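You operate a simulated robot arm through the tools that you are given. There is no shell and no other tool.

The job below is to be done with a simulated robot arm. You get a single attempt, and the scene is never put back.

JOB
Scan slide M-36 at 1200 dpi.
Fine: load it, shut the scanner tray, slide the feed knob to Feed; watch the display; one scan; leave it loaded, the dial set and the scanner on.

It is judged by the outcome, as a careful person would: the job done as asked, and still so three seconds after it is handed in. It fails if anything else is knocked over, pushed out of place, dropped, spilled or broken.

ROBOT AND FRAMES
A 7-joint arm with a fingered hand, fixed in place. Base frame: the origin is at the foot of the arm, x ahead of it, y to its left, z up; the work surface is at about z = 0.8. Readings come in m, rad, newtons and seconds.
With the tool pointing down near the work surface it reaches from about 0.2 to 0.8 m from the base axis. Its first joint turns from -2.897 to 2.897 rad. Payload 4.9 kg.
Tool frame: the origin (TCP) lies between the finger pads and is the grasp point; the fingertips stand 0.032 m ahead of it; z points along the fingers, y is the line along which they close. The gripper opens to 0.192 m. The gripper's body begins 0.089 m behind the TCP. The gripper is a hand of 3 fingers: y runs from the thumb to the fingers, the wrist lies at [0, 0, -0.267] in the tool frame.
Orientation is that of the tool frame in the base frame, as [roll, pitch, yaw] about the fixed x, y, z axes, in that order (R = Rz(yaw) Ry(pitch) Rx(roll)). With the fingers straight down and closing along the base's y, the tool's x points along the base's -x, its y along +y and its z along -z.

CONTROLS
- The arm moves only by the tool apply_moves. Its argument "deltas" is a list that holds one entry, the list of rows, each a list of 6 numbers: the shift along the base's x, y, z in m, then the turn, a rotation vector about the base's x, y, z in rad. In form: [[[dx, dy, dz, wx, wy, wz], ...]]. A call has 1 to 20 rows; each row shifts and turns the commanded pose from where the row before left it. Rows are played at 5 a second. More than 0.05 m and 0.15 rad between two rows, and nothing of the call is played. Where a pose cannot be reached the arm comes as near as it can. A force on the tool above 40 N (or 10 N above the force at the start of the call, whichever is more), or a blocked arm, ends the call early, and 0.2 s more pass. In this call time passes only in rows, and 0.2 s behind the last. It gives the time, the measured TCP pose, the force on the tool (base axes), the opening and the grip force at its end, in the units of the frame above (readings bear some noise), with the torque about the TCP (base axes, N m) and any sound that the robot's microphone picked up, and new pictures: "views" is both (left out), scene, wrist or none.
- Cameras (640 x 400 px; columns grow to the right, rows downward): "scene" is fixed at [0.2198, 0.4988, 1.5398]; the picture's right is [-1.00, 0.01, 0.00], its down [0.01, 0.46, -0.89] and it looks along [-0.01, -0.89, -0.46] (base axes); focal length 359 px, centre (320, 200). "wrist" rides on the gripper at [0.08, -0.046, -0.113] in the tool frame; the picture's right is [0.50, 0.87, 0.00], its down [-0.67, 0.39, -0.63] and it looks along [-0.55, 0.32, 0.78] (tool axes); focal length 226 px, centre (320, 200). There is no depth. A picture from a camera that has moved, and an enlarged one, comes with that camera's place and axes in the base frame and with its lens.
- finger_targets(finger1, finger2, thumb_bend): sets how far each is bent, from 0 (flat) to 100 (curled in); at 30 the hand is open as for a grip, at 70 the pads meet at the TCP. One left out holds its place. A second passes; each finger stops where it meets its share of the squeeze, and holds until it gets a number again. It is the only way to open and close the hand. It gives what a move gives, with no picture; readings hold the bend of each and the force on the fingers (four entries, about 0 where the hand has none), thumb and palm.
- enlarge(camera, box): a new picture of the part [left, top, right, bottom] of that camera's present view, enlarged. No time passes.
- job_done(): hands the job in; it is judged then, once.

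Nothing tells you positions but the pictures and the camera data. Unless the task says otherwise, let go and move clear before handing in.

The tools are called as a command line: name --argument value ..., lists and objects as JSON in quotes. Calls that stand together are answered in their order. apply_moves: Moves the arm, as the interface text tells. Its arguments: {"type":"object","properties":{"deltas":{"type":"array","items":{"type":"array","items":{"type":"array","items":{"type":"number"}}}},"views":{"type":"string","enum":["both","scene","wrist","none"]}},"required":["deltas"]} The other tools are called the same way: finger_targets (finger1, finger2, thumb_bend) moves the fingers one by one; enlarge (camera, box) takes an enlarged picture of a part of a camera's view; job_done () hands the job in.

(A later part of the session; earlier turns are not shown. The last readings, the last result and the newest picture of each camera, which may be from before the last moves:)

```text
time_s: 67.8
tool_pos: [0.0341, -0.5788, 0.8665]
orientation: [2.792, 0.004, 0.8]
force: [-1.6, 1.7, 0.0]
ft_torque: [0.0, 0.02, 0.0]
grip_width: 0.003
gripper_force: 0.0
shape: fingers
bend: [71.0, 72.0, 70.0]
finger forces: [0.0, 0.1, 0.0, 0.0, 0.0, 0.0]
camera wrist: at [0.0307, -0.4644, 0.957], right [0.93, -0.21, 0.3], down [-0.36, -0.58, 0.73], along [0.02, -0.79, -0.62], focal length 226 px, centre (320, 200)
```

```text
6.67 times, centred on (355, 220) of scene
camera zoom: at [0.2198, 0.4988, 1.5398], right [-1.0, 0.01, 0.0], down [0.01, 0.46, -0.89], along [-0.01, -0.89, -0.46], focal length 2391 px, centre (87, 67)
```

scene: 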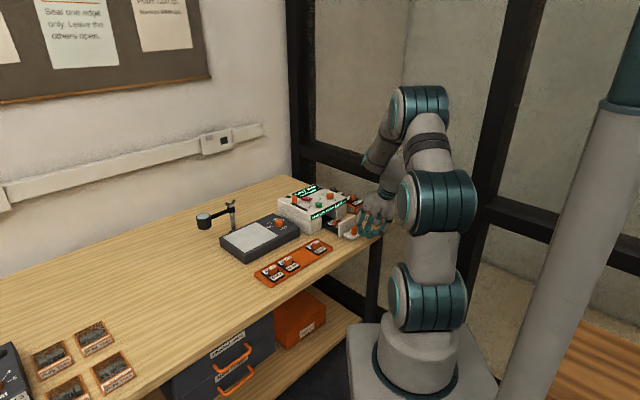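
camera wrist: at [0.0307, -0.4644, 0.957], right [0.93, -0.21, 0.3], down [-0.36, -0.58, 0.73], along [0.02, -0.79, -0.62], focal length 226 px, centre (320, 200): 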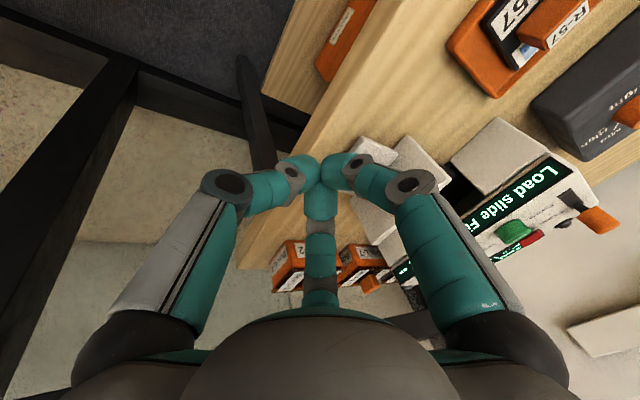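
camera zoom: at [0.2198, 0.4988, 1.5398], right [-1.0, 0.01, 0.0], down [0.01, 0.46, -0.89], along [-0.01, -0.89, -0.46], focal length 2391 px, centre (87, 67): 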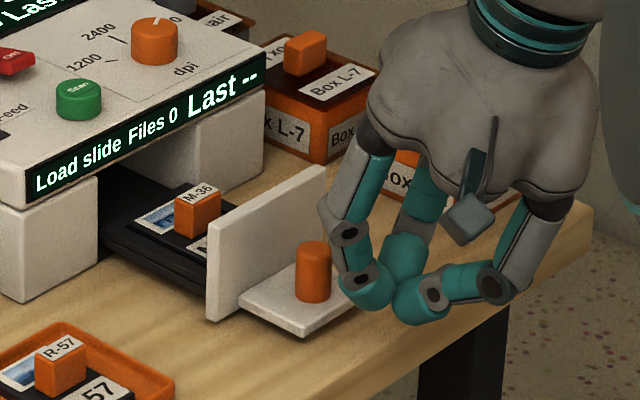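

Aligned with the knob. Pushing toward the scanner in small steps.

apply_moves --deltas '[[[0.005, -0.005, 0, 0, 0, 0], [0.005, -0.005, 0, 0, 0, 0], [0.005, -0.005, 0, 0, 0, 0], [0.005, -0.005, 0, 0, 0, 0], [0.005, -0.005, 0, 0, 0, 0], [0.005, -0.005, 0, 0, 0, 0]]]'

enlarge --camera "scene" --box '[320, 190, 390, 250]'

```text
time_s: 69.2
tool_pos: [0.0621, -0.6076, 0.8671]
orientation: [2.793, 0.005, 0.803]
force: [-0.7, -0.4, 0.1]
ft_torque: [-0.01, 0.0, -0.03]
grip_width: 0.003
gripper_force: 0.1
shape: fingers
bend: [71.0, 72.0, 70.0]
finger forces: [0.0, 0.1, 0.1, 0.0, 0.0, 0.0]
camera wrist: at [0.0594, -0.4936, 0.9579], right [0.93, -0.21, 0.29], down [-0.36, -0.58, 0.73], along [0.02, -0.79, -0.62], focal length 226 px, centre (320, 200)
```

scene: 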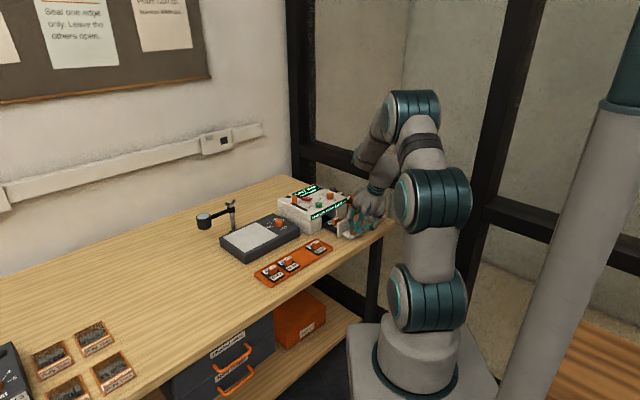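
wrist: 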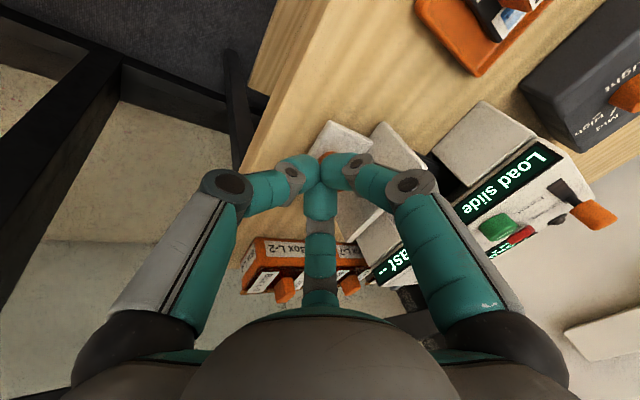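

```text
6.67 times, centred on (355, 220) of scene
camera zoom: at [0.2198, 0.4988, 1.5398], right [-1.0, 0.01, 0.0], down [0.01, 0.46, -0.89], along [-0.01, -0.89, -0.46], focal length 2391 px, centre (87, 67)
```

zoom: 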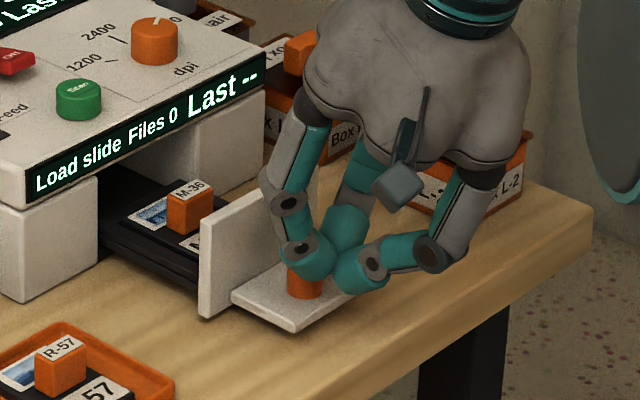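

The fist is against the knob and the tray is moving in. Continuing.

apply_moves --deltas '[[[0.005, -0.005, 0, 0, 0, 0], [0.005, -0.005, 0, 0, 0, 0], [0.005, -0.005, 0, 0, 0, 0], [0.005, -0.005, 0, 0, 0, 0], [0.005, -0.005, 0, 0, 0, 0]]]' --views "wrist"

enlarge --camera "scene" --box '[310, 185, 380, 245]'

```text
time_s: 70.4
tool_pos: [0.088, -0.6342, 0.8685]
orientation: [2.792, 0.003, 0.801]
force: [0.0, 0.4, -0.4]
ft_torque: [-0.01, -0.02, 0.02]
grip_width: 0.0026
gripper_force: 0.0
shape: fingers
bend: [71.0, 72.0, 70.0]
finger forces: [0.1, 0.0, 0.1, 0.0, 0.0, 0.1]
camera wrist: at [0.0846, -0.5199, 0.9581], right [0.93, -0.21, 0.29], down [-0.36, -0.58, 0.73], along [0.02, -0.79, -0.62], focal length 226 px, centre (320, 200)
```

wrist: 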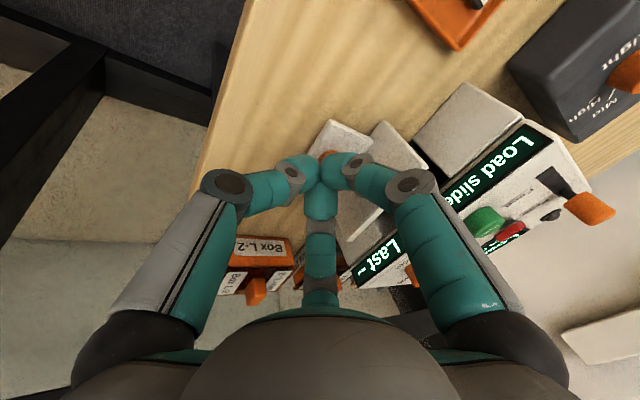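

```text
6.67 times, centred on (345, 215) of scene
camera zoom: at [0.2198, 0.4988, 1.5398], right [-1.0, 0.01, 0.0], down [0.01, 0.46, -0.89], along [-0.01, -0.89, -0.46], focal length 2391 px, centre (153, 100)
```

zoom: 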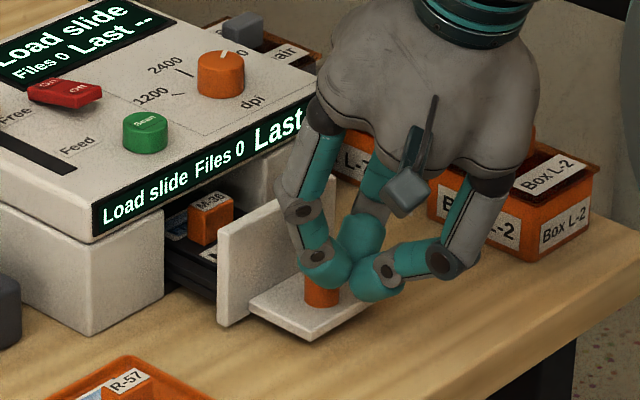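

Going in smoothly; the slide handle is about to pass under the lid. I'll continue, watching the force.

apply_moves --deltas '[[[0.004, -0.004, 0, 0, 0, 0], [0.004, -0.004, 0, 0, 0, 0], [0.004, -0.004, 0, 0, 0, 0], [0.004, -0.004, 0, 0, 0, 0]]]' --views "none"

enlarge --camera "scene" --box '[310, 185, 370, 235]'

```text
time_s: 71.4
tool_pos: [0.1044, -0.6501, 0.8679]
orientation: [2.793, 0.003, 0.803]
force: [-0.9, -0.2, -0.9]
ft_torque: [0.0, 0.02, 0.05]
grip_width: 0.0025
gripper_force: 0.1
shape: fingers
bend: [71.0, 72.0, 70.0]
finger forces: [0.0, 0.0, 0.0, 0.1, 0.0, 0.0]
```

```text
8.00 times, centred on (340, 210) of scene
camera zoom: at [0.2198, 0.4988, 1.5398], right [-1.0, 0.01, 0.0], down [0.01, 0.46, -0.89], along [-0.01, -0.89, -0.46], focal length 2870 px, centre (160, 120)
```

zoom: 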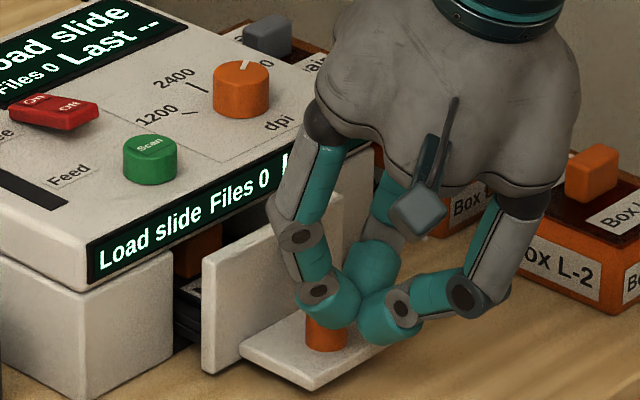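

apply_moves --deltas '[[[0.003, -0.003, 0, 0, 0, 0], [0.003, -0.003, 0, 0, 0, 0], [0.003, -0.003, 0, 0, 0, 0], [0.003, -0.003, 0, 0, 0, 0]]]' --views "none"

enlarge --camera "scene" --box '[310, 185, 370, 235]'

```text
time_s: 72.4
tool_pos: [0.1159, -0.6616, 0.8674]
orientation: [2.792, 0.004, 0.804]
force: [-0.4, 0.6, -0.9]
ft_torque: [0.01, 0.01, 0.01]
grip_width: 0.0029
gripper_force: 0.0
shape: fingers
bend: [71.0, 72.0, 70.0]
finger forces: [0.0, 0.1, 0.0, 0.1, 0.0, 0.1]
```

```text
8.00 times, centred on (340, 210) of scene
camera zoom: at [0.2198, 0.4988, 1.5398], right [-1.0, 0.01, 0.0], down [0.01, 0.46, -0.89], along [-0.01, -0.89, -0.46], focal length 2870 px, centre (160, 120)
```

zoom: 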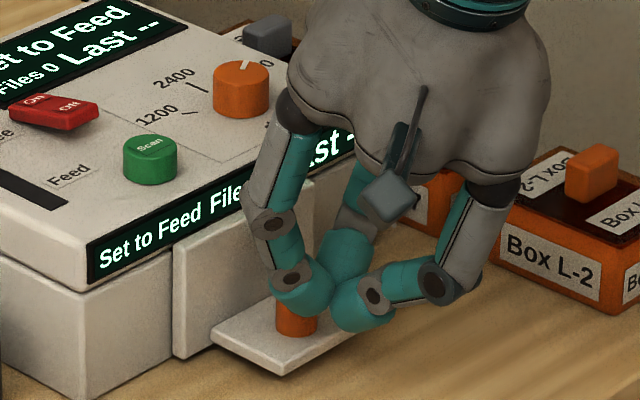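

The display now says "Set to Feed" and the tray front is at its original shut position. I'll back off and rise, then look at the controls.

apply_moves --deltas '[[[-0.01, 0.01, 0, 0, 0, 0], [-0.01, 0.01, 0.02, 0, 0, 0], [0, 0, 0.04, 0.082, 0.083, 0], [0, 0, 0.045, 0.082, 0.083, 0], [0, 0, 0.045, 0.082, 0.083, 0], [0.03, 0.02, 0.02, 0, 0, 0], [0.03, 0.02, 0.02, 0, 0, 0], [0.03, 0.02, 0, 0, 0, 0], [0, 0, 0, 0, 0, 0]]]'

enlarge --camera "scene" --box '[275, 175, 355, 235]'

enlarge --camera "wrist" --box '[260, 120, 460, 270]'

```text
time_s: 74.4
tool_pos: [0.1863, -0.5793, 1.0587]
orientation: [3.141, 0.0, 0.803]
force: [-0.2, -0.7, -0.2]
ft_torque: [-0.01, -0.02, 0.03]
grip_width: 0.0029
gripper_force: 0.0
shape: fingers
bend: [71.0, 72.0, 70.0]
finger forces: [0.0, 0.0, 0.0, 0.1, 0.1, 0.0]
camera wrist: at [0.2085, -0.4907, 1.1714], right [0.97, -0.24, 0.0], down [-0.19, -0.75, 0.63], along [-0.15, -0.61, -0.78], focal length 226 px, centre (320, 200)
```

scene: 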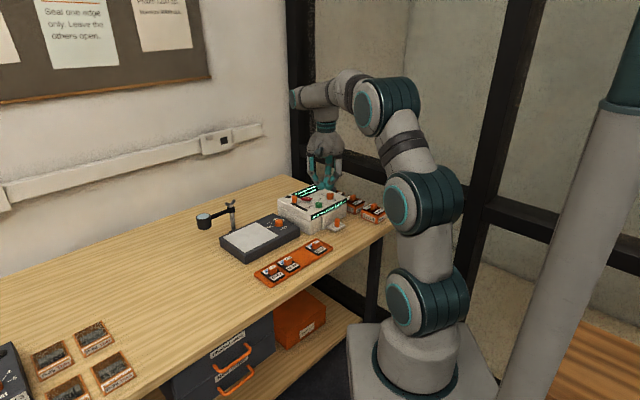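
wrist: 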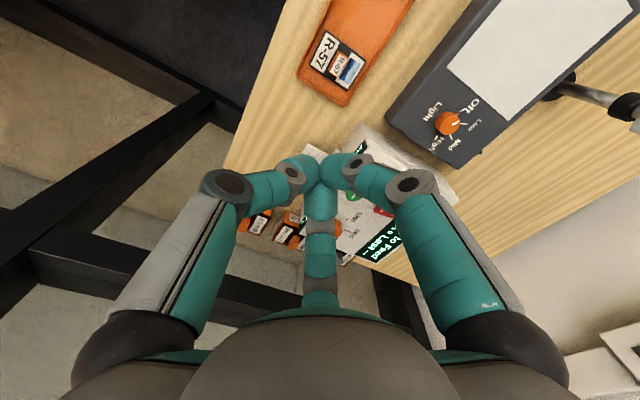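

```text
6.67 times, centred on (315, 205) of scene
camera zoom: at [0.2198, 0.4988, 1.5398], right [-1.0, 0.01, 0.0], down [0.01, 0.46, -0.89], along [-0.01, -0.89, -0.46], focal length 2391 px, centre (353, 167)
```

zoom: 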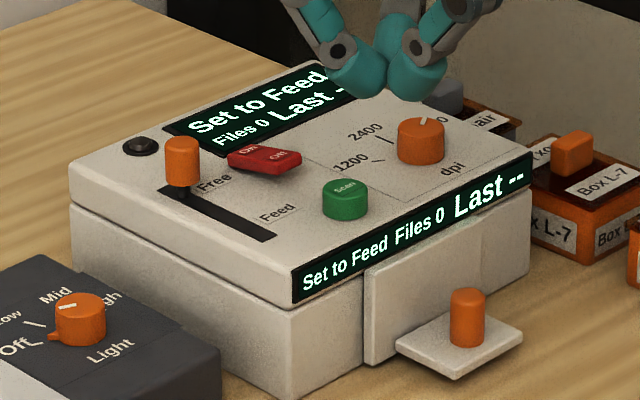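

```text
2.67 times, centred on (360, 195) of wrist
camera zoom: at [0.2085, -0.4907, 1.1714], right [0.97, -0.24, 0.0], down [-0.19, -0.75, 0.63], along [-0.15, -0.61, -0.78], focal length 603 px, centre (213, 213)
```

zoom: 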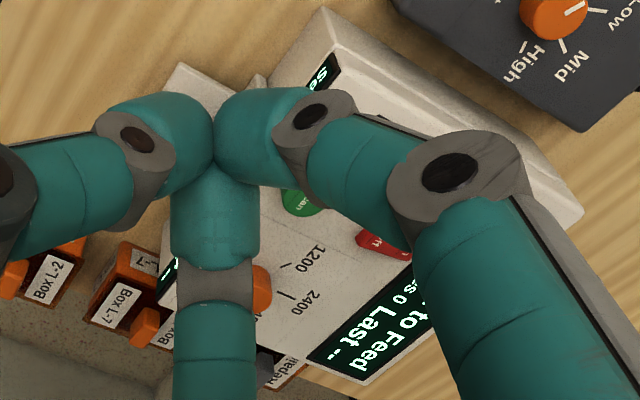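

Display: "Set to Feed", Files 0. Next I move over the feed knob (near (0.30, -0.723), top z ≈ 0.927), turned +30° so that the fingers stay away from the red On/Off rocker.

apply_moves --deltas '[[[0.0226, -0.0288, -0.002, 0, 0, 0.131], [0.0226, -0.0288, -0.002, 0, 0, 0.131], [0.0226, -0.0288, -0.002, 0, 0, 0.131], [0.0226, -0.0288, -0.002, 0, 0, 0.131], [0.0226, -0.0288, -0.002, 0, 0, 0], [0, 0, 0, 0, 0, 0]]]' --views "none"

finger_targets --finger1 60 --finger2 60 --thumb_bend 60

enlarge --camera "wrist" --box '[0, 0, 640, 400]'

enlarge --camera "wrist" --box '[220, 80, 460, 240]'

enlarge --camera "scene" --box '[255, 130, 355, 230]'

```text
time_s: 75.8
tool_pos: [0.2885, -0.7073, 1.0415]
orientation: [-3.137, -0.005, 1.329]
force: [0.1, 0.0, -2.9]
ft_torque: [0.0, 0.01, 0.01]
grip_width: 0.0028
gripper_force: 0.0
shape: fingers
bend: [71.0, 72.0, 70.0]
finger forces: [0.0, 0.1, 0.0, 0.0, 0.0, 0.0]
out of reach, approached as far as the arm can: row 5
```

```text
time_s: 76.8
tool_pos: [0.2893, -0.7084, 1.0448]
orientation: [3.141, 0.0, 1.327]
force: [-0.5, 0.6, 0.0]
ft_torque: [-0.01, 0.02, -0.01]
grip_width: 0.0413
gripper_force: 0.0
shape: fingers
bend: [60.0, 60.0, 60.0]
finger forces: [0.0, 0.1, 0.1, 0.0, 0.1, 0.0]
```

```text
1.00 times, centred on (320, 200) of wrist (not enlarged: the box is as wide or as high as the picture)
camera zoom: at [0.2635, -0.6195, 1.1583], right [0.96, 0.28, 0.0], down [0.21, -0.75, 0.63], along [0.17, -0.61, -0.78], focal length 226 px, centre (320, 200)
```

zoom: 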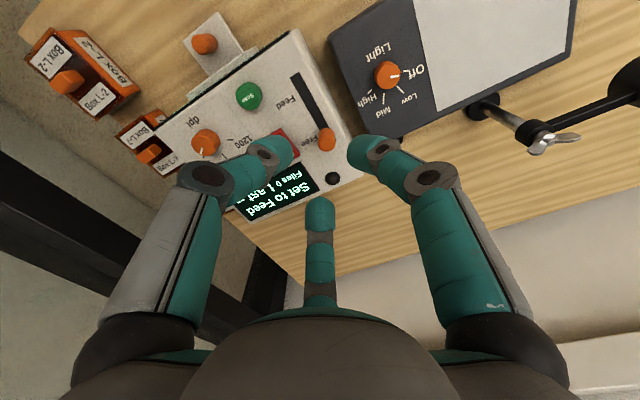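

```text
2.50 times, centred on (340, 160) of wrist
camera zoom: at [0.2635, -0.6195, 1.1583], right [0.96, 0.28, 0.0], down [0.21, -0.75, 0.63], along [0.17, -0.61, -0.78], focal length 565 px, centre (270, 300)
```

zoom: 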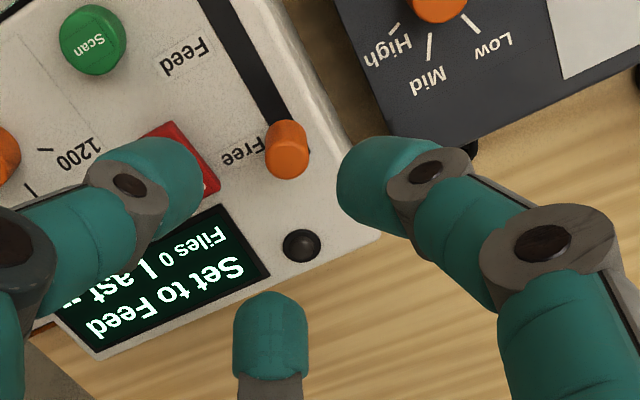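

```text
4.00 times, centred on (305, 180) of scene
camera zoom: at [0.2198, 0.4988, 1.5398], right [-1.0, 0.01, 0.0], down [0.01, 0.46, -0.89], along [-0.01, -0.89, -0.46], focal length 1435 px, centre (380, 280)
```

zoom: 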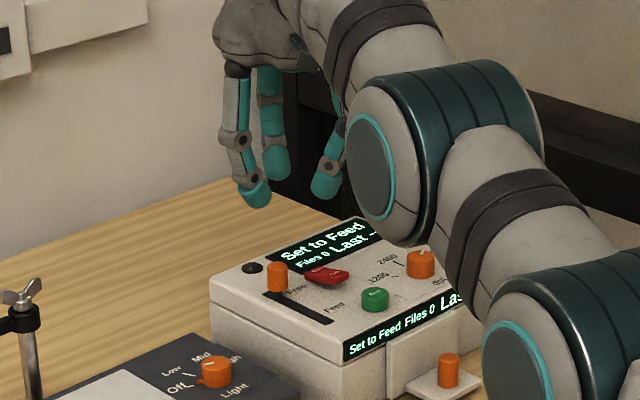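

The spot is at the edge of reach with a vertical tool; the knob measures (0.3026, -0.7235). I'll add a 12° tilt to gain reach, and check the pose.

apply_moves --deltas '[[[-0.004, 0.004, -0.015, -0.074, -0.0745, 0], [-0.003, 0.003, -0.015, -0.074, -0.0745, 0], [0, 0, 0, 0, 0, 0]]]' --views "wrist"

enlarge --camera "wrist" --box '[220, 60, 460, 220]'

```text
time_s: 77.6
tool_pos: [0.2805, -0.7006, 1.0157]
orientation: [2.961, 0.107, 1.318]
force: [0.3, 0.2, 1.6]
ft_torque: [0.05, 0.03, 0.01]
grip_width: 0.0418
gripper_force: 0.0
shape: fingers
bend: [60.0, 60.0, 60.0]
finger forces: [0.0, 0.0, 0.1, 0.1, 0.0, 0.0]
camera wrist: at [0.2397, -0.597, 1.109], right [0.95, 0.28, 0.1], down [0.11, -0.64, 0.76], along [0.28, -0.71, -0.64], focal length 226 px, centre (320, 200)
```

wrist: 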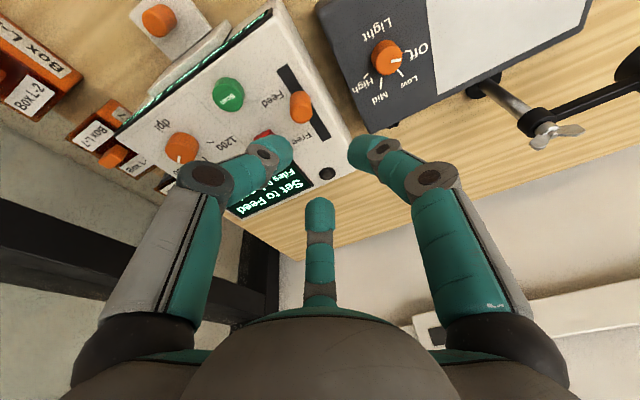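

```text
2.50 times, centred on (340, 140) of wrist
camera zoom: at [0.2397, -0.597, 1.109], right [0.95, 0.28, 0.1], down [0.11, -0.64, 0.76], along [0.28, -0.71, -0.64], focal length 565 px, centre (270, 350)
```

zoom: 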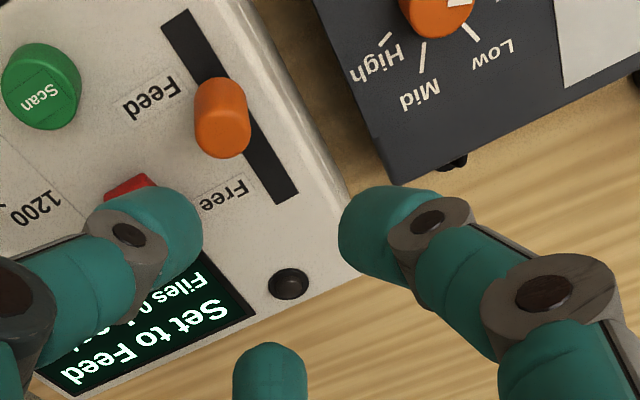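

The feed knob looks different in the slot than before; I'll check closely before moving.

enlarge --camera "scene" --box '[275, 175, 355, 235]'

enlarge --camera "wrist" --box '[270, 60, 360, 130]'

```text
6.67 times, centred on (315, 205) of scene
camera zoom: at [0.2198, 0.4988, 1.5398], right [-1.0, 0.01, 0.0], down [0.01, 0.46, -0.89], along [-0.01, -0.89, -0.46], focal length 2391 px, centre (353, 167)
```

zoom: 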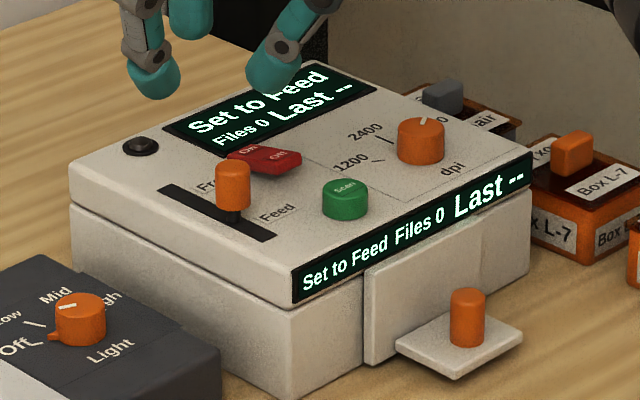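

```text
5.71 times, centred on (315, 95) of wrist
camera zoom: at [0.2397, -0.597, 1.109], right [0.95, 0.28, 0.1], down [0.11, -0.64, 0.76], along [0.28, -0.71, -0.64], focal length 1292 px, centre (349, 800)
```

zoom: 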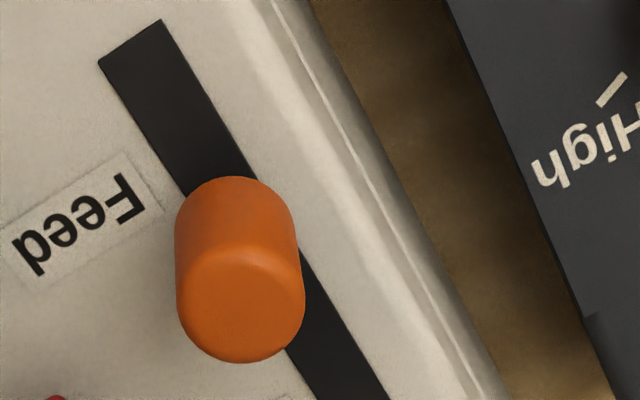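

The feed knob now sits midway in its slot though nothing of mine touched it. I'll wait briefly and watch whether it is moving by itself.

apply_moves --deltas '[[[0, 0, 0, 0, 0, 0], [0, 0, 0, 0, 0, 0]]]' --views "none"

enlarge --camera "scene" --box '[275, 175, 355, 235]'

enlarge --camera "wrist" --box '[220, 60, 460, 220]'

```text
time_s: 78.2
tool_pos: [0.2809, -0.7001, 1.0158]
orientation: [2.96, 0.108, 1.319]
force: [-0.4, -0.5, -0.1]
ft_torque: [0.01, -0.01, 0.0]
grip_width: 0.042
gripper_force: 0.1
shape: fingers
bend: [60.0, 60.0, 60.0]
finger forces: [0.0, 0.0, 0.1, 0.0, 0.0, 0.0]
```

```text
6.67 times, centred on (315, 205) of scene
camera zoom: at [0.2198, 0.4988, 1.5398], right [-1.0, 0.01, 0.0], down [0.01, 0.46, -0.89], along [-0.01, -0.89, -0.46], focal length 2391 px, centre (353, 167)
```

zoom: 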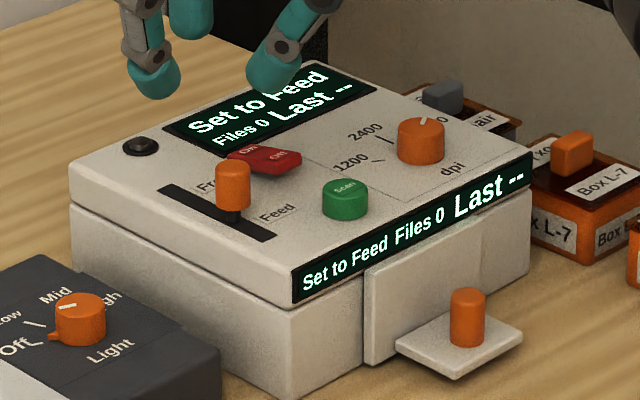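

```text
2.50 times, centred on (340, 140) of wrist
camera zoom: at [0.2398, -0.5972, 1.1091], right [0.95, 0.28, 0.1], down [0.11, -0.64, 0.76], along [0.28, -0.71, -0.64], focal length 565 px, centre (270, 350)
```

zoom: 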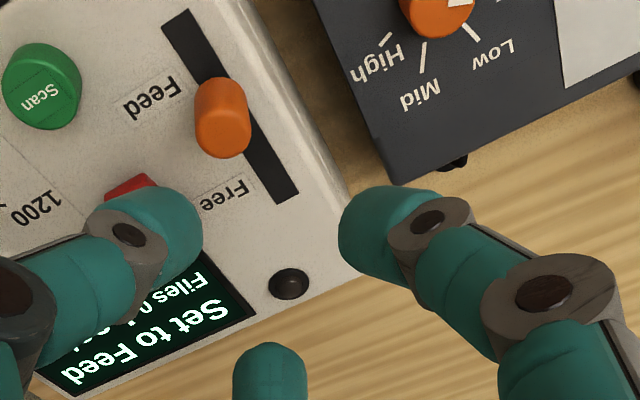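

It's stationary now, about 42 mm along, near (0.273, -0.694), and the rest of the scene is unchanged. I'll line up over its present position and partly descend.

apply_moves --deltas '[[[-0.006, 0.0055, -0.012, 0, 0, 0], [-0.0065, 0.0055, -0.012, 0, 0, 0], [0, 0, -0.01, 0, 0, 0], [0, 0, 0, 0, 0, 0]]]' --views "wrist"

enlarge --camera "wrist" --box '[220, 60, 460, 220]'

enlarge --camera "scene" --box '[275, 160, 345, 220]'

```text
time_s: 79.2
tool_pos: [0.2679, -0.6896, 0.9808]
orientation: [2.96, 0.105, 1.316]
force: [0.2, -0.4, -0.5]
ft_torque: [-0.02, 0.0, -0.02]
grip_width: 0.0419
gripper_force: 0.1
shape: fingers
bend: [60.0, 60.0, 60.0]
finger forces: [0.1, 0.1, 0.0, 0.0, 0.0, 0.0]
camera wrist: at [0.2271, -0.5862, 1.0749], right [0.95, 0.28, 0.1], down [0.11, -0.64, 0.76], along [0.28, -0.71, -0.64], focal length 226 px, centre (320, 200)
```

wrist: 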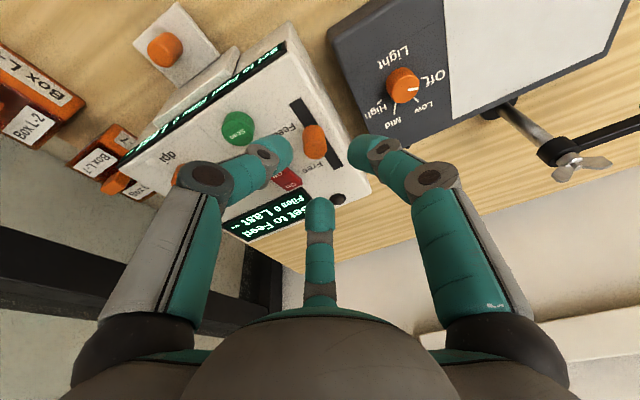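

```text
2.50 times, centred on (340, 140) of wrist
camera zoom: at [0.2271, -0.5862, 1.0749], right [0.95, 0.28, 0.1], down [0.11, -0.64, 0.76], along [0.28, -0.71, -0.64], focal length 565 px, centre (270, 350)
```

zoom: 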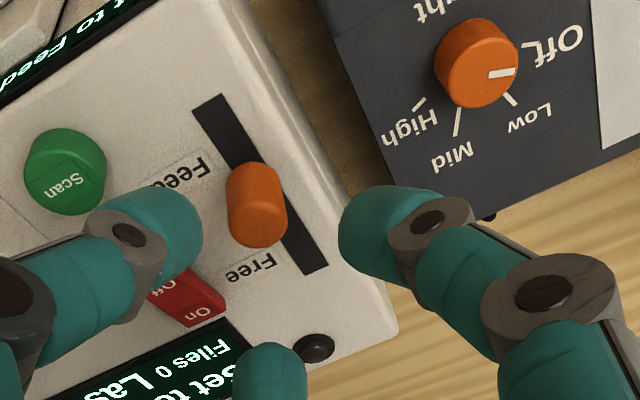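

```text
6.67 times, centred on (310, 190) of scene
camera zoom: at [0.2198, 0.4988, 1.5398], right [-1.0, 0.01, 0.0], down [0.01, 0.46, -0.89], along [-0.01, -0.89, -0.46], focal length 2391 px, centre (387, 267)
```

zoom: 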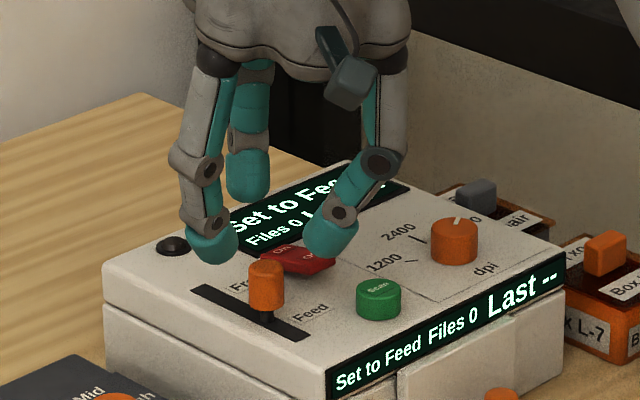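

Aligned (within 1 mm). Descending the last 40 mm around the feed knob.

apply_moves --deltas '[[[0, 0, -0.014, 0, 0, 0], [0, 0, -0.014, 0, 0, 0], [0, 0, -0.011, 0, 0, 0], [0, 0, 0, 0, 0, 0]]]' --views "wrist"

enlarge --camera "wrist" --box '[220, 80, 460, 240]'

enlarge --camera "scene" --box '[275, 170, 335, 220]'

```text
time_s: 80.2
tool_pos: [0.267, -0.6904, 0.9419]
orientation: [2.961, 0.106, 1.318]
force: [-0.3, 0.6, -0.1]
ft_torque: [0.02, -0.03, 0.01]
grip_width: 0.0417
gripper_force: 0.1
shape: fingers
bend: [60.0, 60.0, 60.0]
finger forces: [0.0, 0.0, 0.0, 0.1, 0.0, 0.0]
camera wrist: at [0.227, -0.5862, 1.0363], right [0.95, 0.28, 0.1], down [0.11, -0.64, 0.76], along [0.28, -0.71, -0.64], focal length 226 px, centre (320, 200)
```

wrist: 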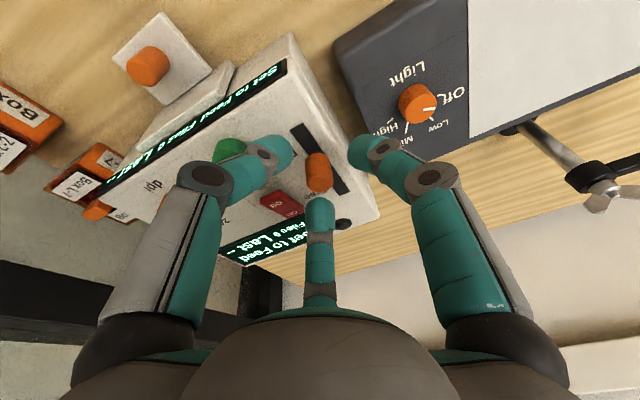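

```text
2.50 times, centred on (340, 160) of wrist
camera zoom: at [0.227, -0.5862, 1.0363], right [0.95, 0.28, 0.1], down [0.11, -0.64, 0.76], along [0.28, -0.71, -0.64], focal length 565 px, centre (270, 300)
```

zoom: 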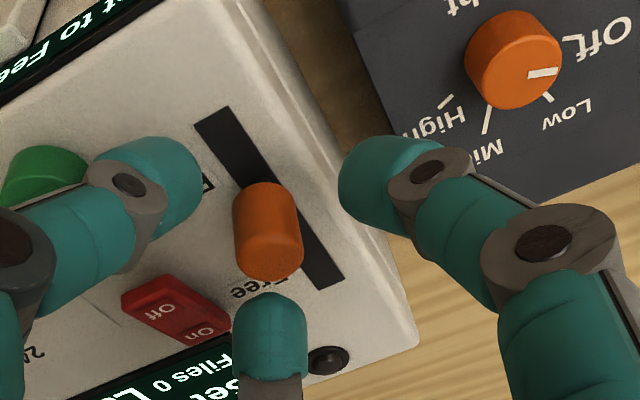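

```text
8.00 times, centred on (305, 195) of scene
camera zoom: at [0.2198, 0.4988, 1.5398], right [-1.0, 0.01, 0.0], down [0.01, 0.46, -0.89], along [-0.01, -0.89, -0.46], focal length 2870 px, centre (440, 240)
```

zoom: 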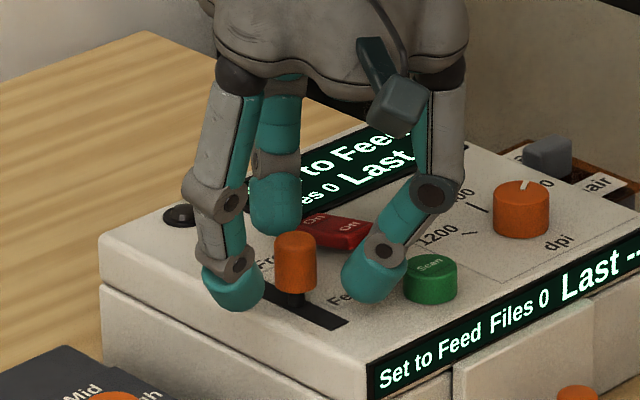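

The knob is centered among the fingers, clear of the rocker and the Scan button. Closing gently.

finger_targets --finger1 65 --finger2 66 --thumb_bend 65

enlarge --camera "wrist" --box '[220, 80, 460, 240]'

finger_targets --finger1 70 --finger2 71 --thumb_bend 70

enlarge --camera "scene" --box '[275, 170, 335, 220]'

enlarge --camera "wrist" --box '[220, 80, 460, 240]'

```text
time_s: 81.2
tool_pos: [0.2677, -0.6898, 0.9427]
orientation: [2.961, 0.106, 1.317]
force: [0.2, 0.4, 1.1]
ft_torque: [-0.01, -0.03, 0.01]
grip_width: 0.0221
gripper_force: 0.3
shape: fingers
bend: [65.0, 66.0, 65.0]
finger forces: [0.0, 0.2, 0.1, 0.0, 0.0, 0.1]
```

```text
2.50 times, centred on (340, 160) of wrist
camera zoom: at [0.227, -0.5862, 1.0362], right [0.95, 0.28, 0.1], down [0.11, -0.64, 0.76], along [0.28, -0.71, -0.64], focal length 565 px, centre (270, 300)
```

zoom: 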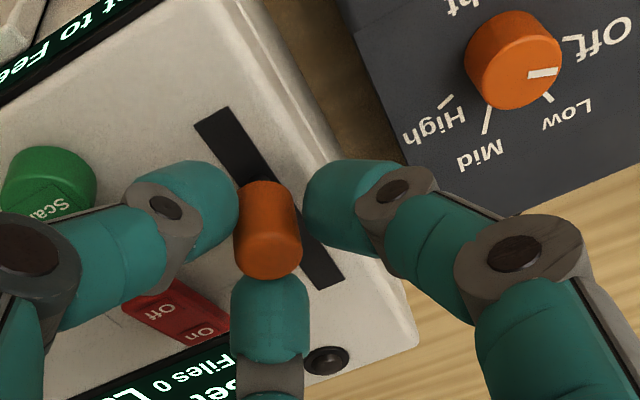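

```text
time_s: 82.2
tool_pos: [0.2674, -0.6889, 0.9424]
orientation: [2.959, 0.106, 1.319]
force: [-2.0, -1.2, -1.5]
ft_torque: [-0.02, 0.07, -0.02]
grip_width: 0.0152
gripper_force: 8.3
shape: fingers
bend: [67.0, 66.0, 67.0]
finger forces: [3.9, 6.0, 0.0, 0.0, 6.5, 0.0]
```

```text
8.00 times, centred on (305, 195) of scene
camera zoom: at [0.2198, 0.4988, 1.5398], right [-1.0, 0.01, 0.0], down [0.01, 0.46, -0.89], along [-0.01, -0.89, -0.46], focal length 2870 px, centre (440, 240)
```

zoom: 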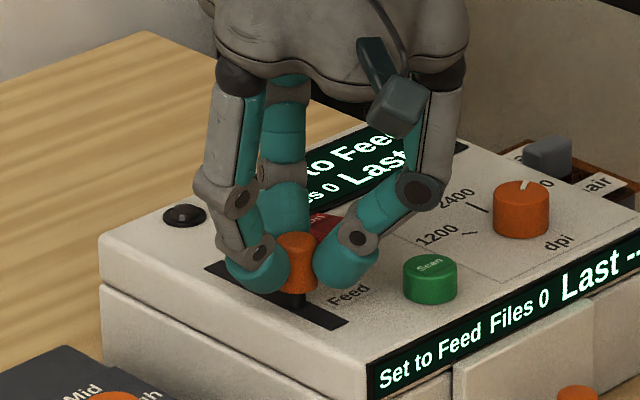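

```text
2.50 times, centred on (340, 160) of wrist
camera zoom: at [0.2269, -0.5862, 1.0361], right [0.95, 0.28, 0.1], down [0.11, -0.64, 0.76], along [0.28, -0.71, -0.64], focal length 565 px, centre (270, 300)
```

zoom: 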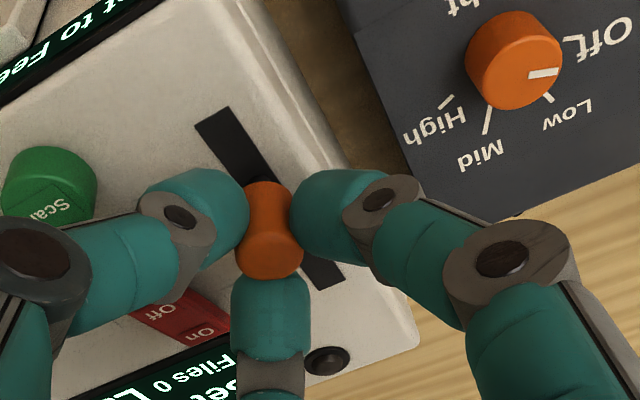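

Gripped. Sliding it toward Feed in small steps.

apply_moves --deltas '[[[-0.0036, 0.0035, 0, 0, 0, 0], [-0.0036, 0.0035, 0, 0, 0, 0], [-0.0036, 0.0035, 0, 0, 0, 0], [-0.0036, 0.0035, 0, 0, 0, 0], [0, 0, 0, 0, 0, 0]]]' --views "wrist"

enlarge --camera "scene" --box '[275, 170, 335, 220]'

enlarge --camera "wrist" --box '[220, 80, 460, 240]'

```text
time_s: 83.4
tool_pos: [0.2542, -0.6768, 0.9422]
orientation: [2.961, 0.108, 1.319]
force: [6.2, -6.6, 1.0]
ft_torque: [-0.13, -0.14, -0.01]
grip_width: 0.0108
gripper_force: 7.4
shape: fingers
bend: [67.0, 64.0, 69.0]
finger forces: [3.1, 9.6, 0.0, 0.0, 1.5, 0.1]
camera wrist: at [0.2134, -0.5722, 1.0365], right [0.95, 0.28, 0.1], down [0.11, -0.64, 0.76], along [0.28, -0.71, -0.64], focal length 226 px, centre (320, 200)
```

wrist: 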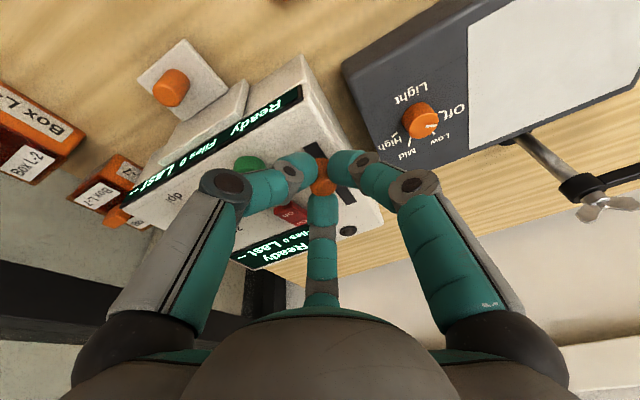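

```text
8.00 times, centred on (305, 195) of scene
camera zoom: at [0.2198, 0.4988, 1.5398], right [-1.0, 0.01, 0.0], down [0.01, 0.46, -0.89], along [-0.01, -0.89, -0.46], focal length 2870 px, centre (440, 240)
```

zoom: 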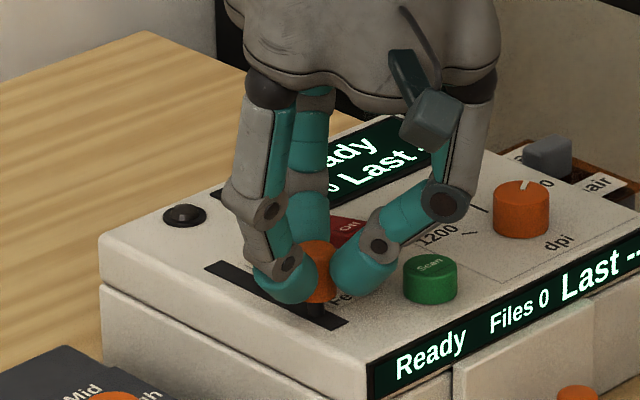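

```text
2.50 times, centred on (340, 160) of wrist
camera zoom: at [0.2134, -0.5722, 1.0365], right [0.95, 0.28, 0.1], down [0.11, -0.64, 0.76], along [0.28, -0.71, -0.64], focal length 565 px, centre (270, 300)
```

zoom: 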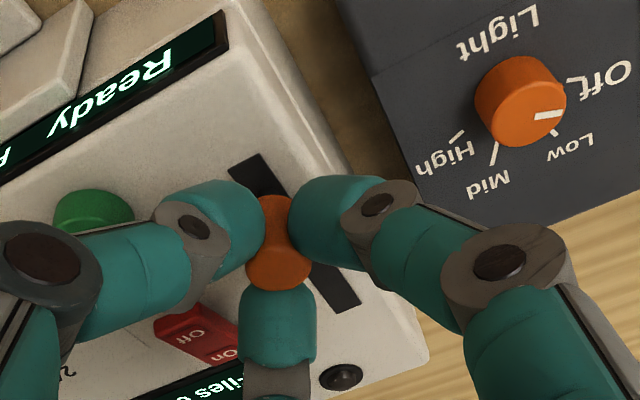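

Display now reads "Ready". There's ~9 N resistance; I'll nudge 3 mm more to make sure it's at the end of its travel.

apply_moves --deltas '[[[-0.0022, 0.0021, 0, 0, 0, 0], [0, 0, 0, 0, 0, 0]]]' --views "none"

enlarge --camera "scene" --box '[275, 170, 335, 220]'

enlarge --camera "wrist" --box '[220, 80, 460, 240]'

```text
time_s: 84.0
tool_pos: [0.2521, -0.6734, 0.9416]
orientation: [2.961, 0.108, 1.318]
force: [7.5, -8.1, 3.1]
ft_torque: [-0.21, -0.22, 0.01]
grip_width: 0.0067
gripper_force: 6.2
shape: fingers
bend: [68.0, 63.0, 70.0]
finger forces: [2.0, 11.3, 0.1, 0.0, 0.2, 0.0]
```

```text
8.00 times, centred on (305, 195) of scene
camera zoom: at [0.2198, 0.4988, 1.5398], right [-1.0, 0.01, 0.0], down [0.01, 0.46, -0.89], along [-0.01, -0.89, -0.46], focal length 2870 px, centre (440, 240)
```

zoom: 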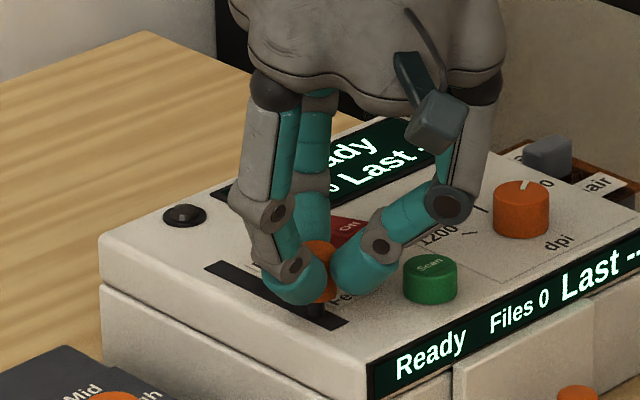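

```text
2.50 times, centred on (340, 160) of wrist
camera zoom: at [0.2112, -0.57, 1.0364], right [0.95, 0.28, 0.1], down [0.11, -0.64, 0.76], along [0.28, -0.71, -0.64], focal length 565 px, centre (270, 300)
```

zoom: 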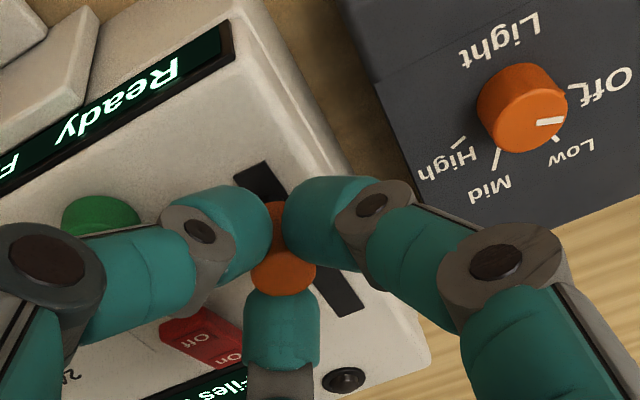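

The knob didn't move further, so it is at its stop with "Ready" showing. I'll release: thumb and finger1 first, then the pushing finger, then lift away.

finger_targets --finger1 60 --thumb_bend 59

finger_targets --finger2 59

apply_moves --deltas '[[[0, 0, 0.02, 0, 0, 0], [0, 0, 0.035, 0, 0, 0], [0, 0, 0.045, 0, 0, 0], [0, 0, 0, 0, 0, 0]]]' --views "wrist"

enlarge --camera "scene" --box '[275, 175, 355, 235]'

enlarge --camera "wrist" --box '[100, 40, 400, 220]'

```text
time_s: 85.0
tool_pos: [0.2519, -0.6734, 0.942]
orientation: [2.959, 0.105, 1.317]
force: [5.4, -11.1, 4.4]
ft_torque: [-0.31, -0.17, 0.02]
grip_width: 0.0435
gripper_force: 5.7
shape: fingers
bend: [60.0, 63.0, 59.0]
finger forces: [0.0, 11.6, 0.0, 0.1, 0.1, 0.1]
```

```text
time_s: 86.0
tool_pos: [0.2512, -0.6734, 0.9411]
orientation: [2.961, 0.108, 1.317]
force: [-0.3, -0.2, 0.8]
ft_torque: [-0.01, -0.01, 0.02]
grip_width: 0.0437
gripper_force: 0.2
shape: fingers
bend: [60.0, 59.0, 59.0]
finger forces: [0.0, 0.1, 0.1, 0.0, 0.0, 0.0]
```

```text
time_s: 87.0
tool_pos: [0.2516, -0.6719, 1.0438]
orientation: [2.96, 0.106, 1.318]
force: [-0.1, -0.3, -0.8]
ft_torque: [0.05, -0.01, -0.02]
grip_width: 0.0439
gripper_force: 0.1
shape: fingers
bend: [60.0, 59.0, 59.0]
finger forces: [0.0, 0.0, 0.0, 0.0, 0.0, 0.1]
camera wrist: at [0.2117, -0.5693, 1.138], right [0.95, 0.28, 0.1], down [0.11, -0.64, 0.76], along [0.28, -0.71, -0.64], focal length 226 px, centre (320, 200)
```

wrist: 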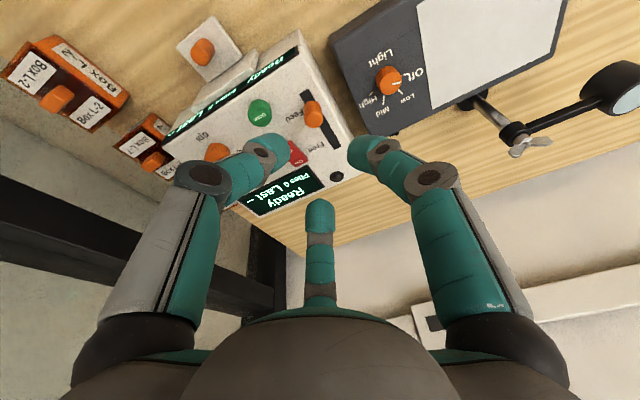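

```text
6.67 times, centred on (315, 205) of scene
camera zoom: at [0.2198, 0.4988, 1.5398], right [-1.0, 0.01, 0.0], down [0.01, 0.46, -0.89], along [-0.01, -0.89, -0.46], focal length 2391 px, centre (353, 167)
```

zoom: 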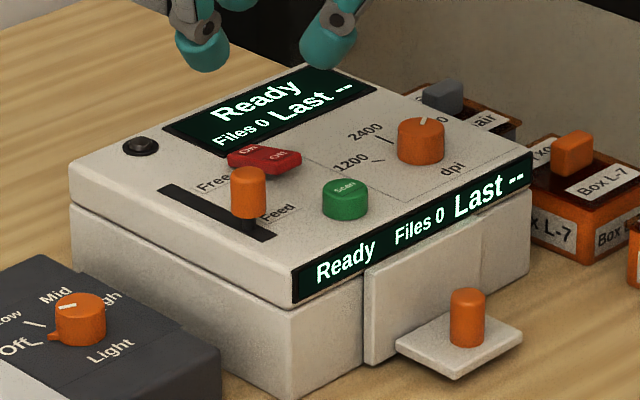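

```text
2.13 times, centred on (250, 130) of wrist
camera zoom: at [0.2117, -0.5693, 1.138], right [0.95, 0.28, 0.1], down [0.11, -0.64, 0.76], along [0.28, -0.71, -0.64], focal length 482 px, centre (469, 349)
```

zoom: 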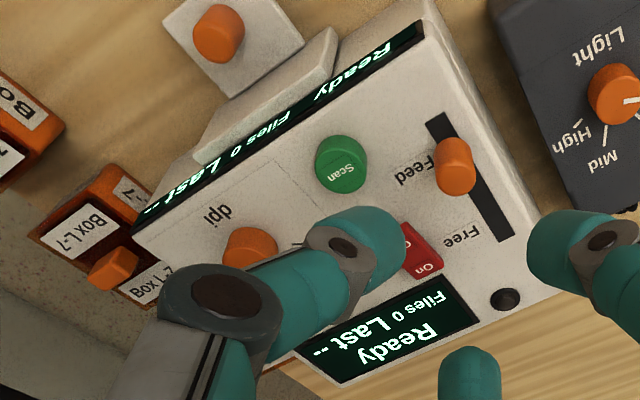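

Feed set, display "Ready", Files 0. Next is the dpi dial, now at 4800, which has to turn about +120° to 1200. I'll reorient the hand nearly vertical (slight outward tilt for reach) and hover over the dial.

apply_moves --deltas '[[[0, 0, 0, 0.074, 0.0745, 0], [0, 0, 0, 0.074, 0.0745, 0], [0, 0, 0, 0, 0, -0.117], [0, 0, 0, 0, 0, -0.117], [0, 0, 0, 0, 0, -0.117], [0, 0, 0, 0, 0, -0.117], [0, 0, 0, -0.0978, -0.0208, 0], [-0.0226, -0.0248, -0.01, 0, 0, 0], [-0.0226, -0.0248, -0.01, 0, 0, 0], [-0.0226, -0.0248, -0.01, 0, 0, 0], [-0.0226, -0.0248, -0.01, 0, 0, 0], [0, 0, 0, 0, 0, 0]]]'

enlarge --camera "wrist" --box '[200, 60, 440, 220]'

enlarge --camera "scene" --box '[285, 150, 365, 230]'

```text
time_s: 89.6
tool_pos: [0.1585, -0.7727, 1.0025]
orientation: [3.064, 0.062, 0.857]
force: [0.4, 0.5, 0.3]
ft_torque: [-0.02, 0.02, 0.03]
grip_width: 0.0436
gripper_force: 0.1
shape: fingers
bend: [60.0, 59.0, 59.0]
finger forces: [0.0, 0.0, 0.1, 0.0, 0.0, 0.1]
camera wrist: at [0.1737, -0.6724, 1.1055], right [0.98, -0.18, 0.04], down [-0.16, -0.7, 0.7], along [-0.1, -0.69, -0.71], focal length 226 px, centre (320, 200)
```

scene: 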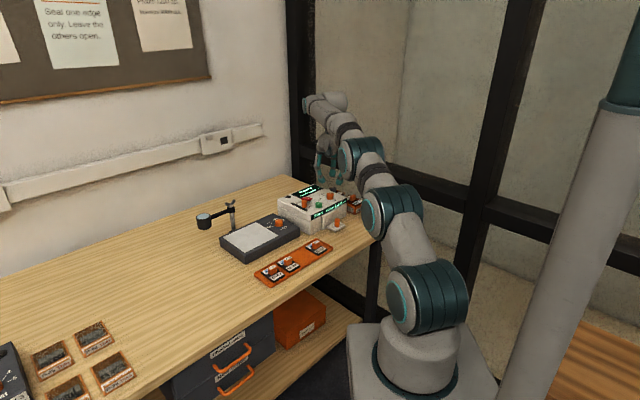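
wrist: 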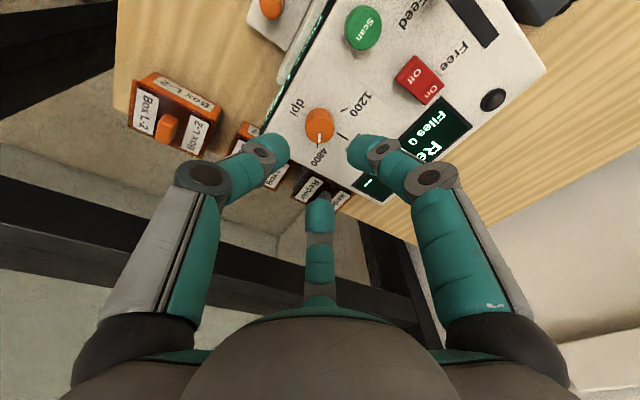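

```text
2.50 times, centred on (320, 140) of wrist
camera zoom: at [0.1737, -0.6724, 1.1055], right [0.98, -0.18, 0.04], down [-0.16, -0.7, 0.7], along [-0.1, -0.69, -0.71], focal length 565 px, centre (320, 350)
```

zoom: 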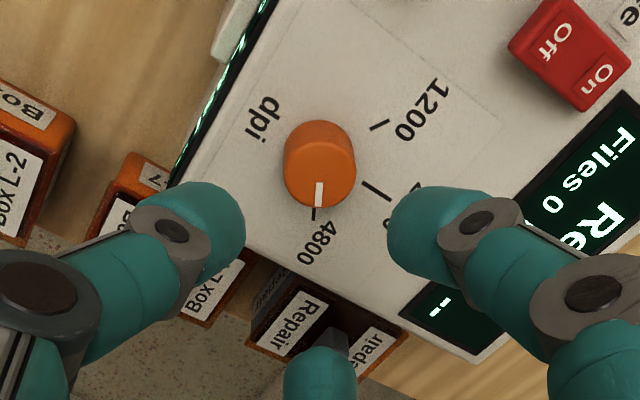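

```text
5.00 times, centred on (325, 190) of scene
camera zoom: at [0.2198, 0.4988, 1.5398], right [-1.0, 0.01, 0.0], down [0.01, 0.46, -0.89], along [-0.01, -0.89, -0.46], focal length 1794 px, centre (295, 250)
```

zoom: 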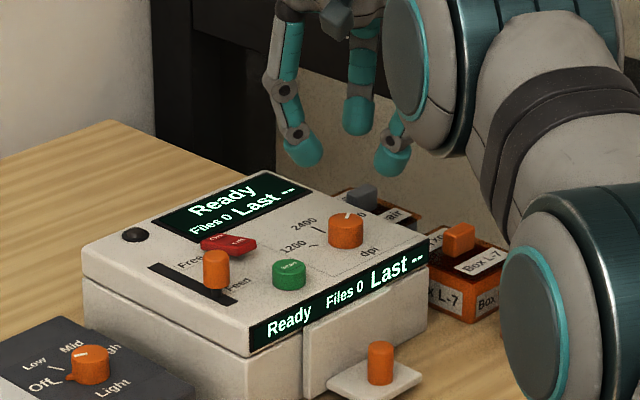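

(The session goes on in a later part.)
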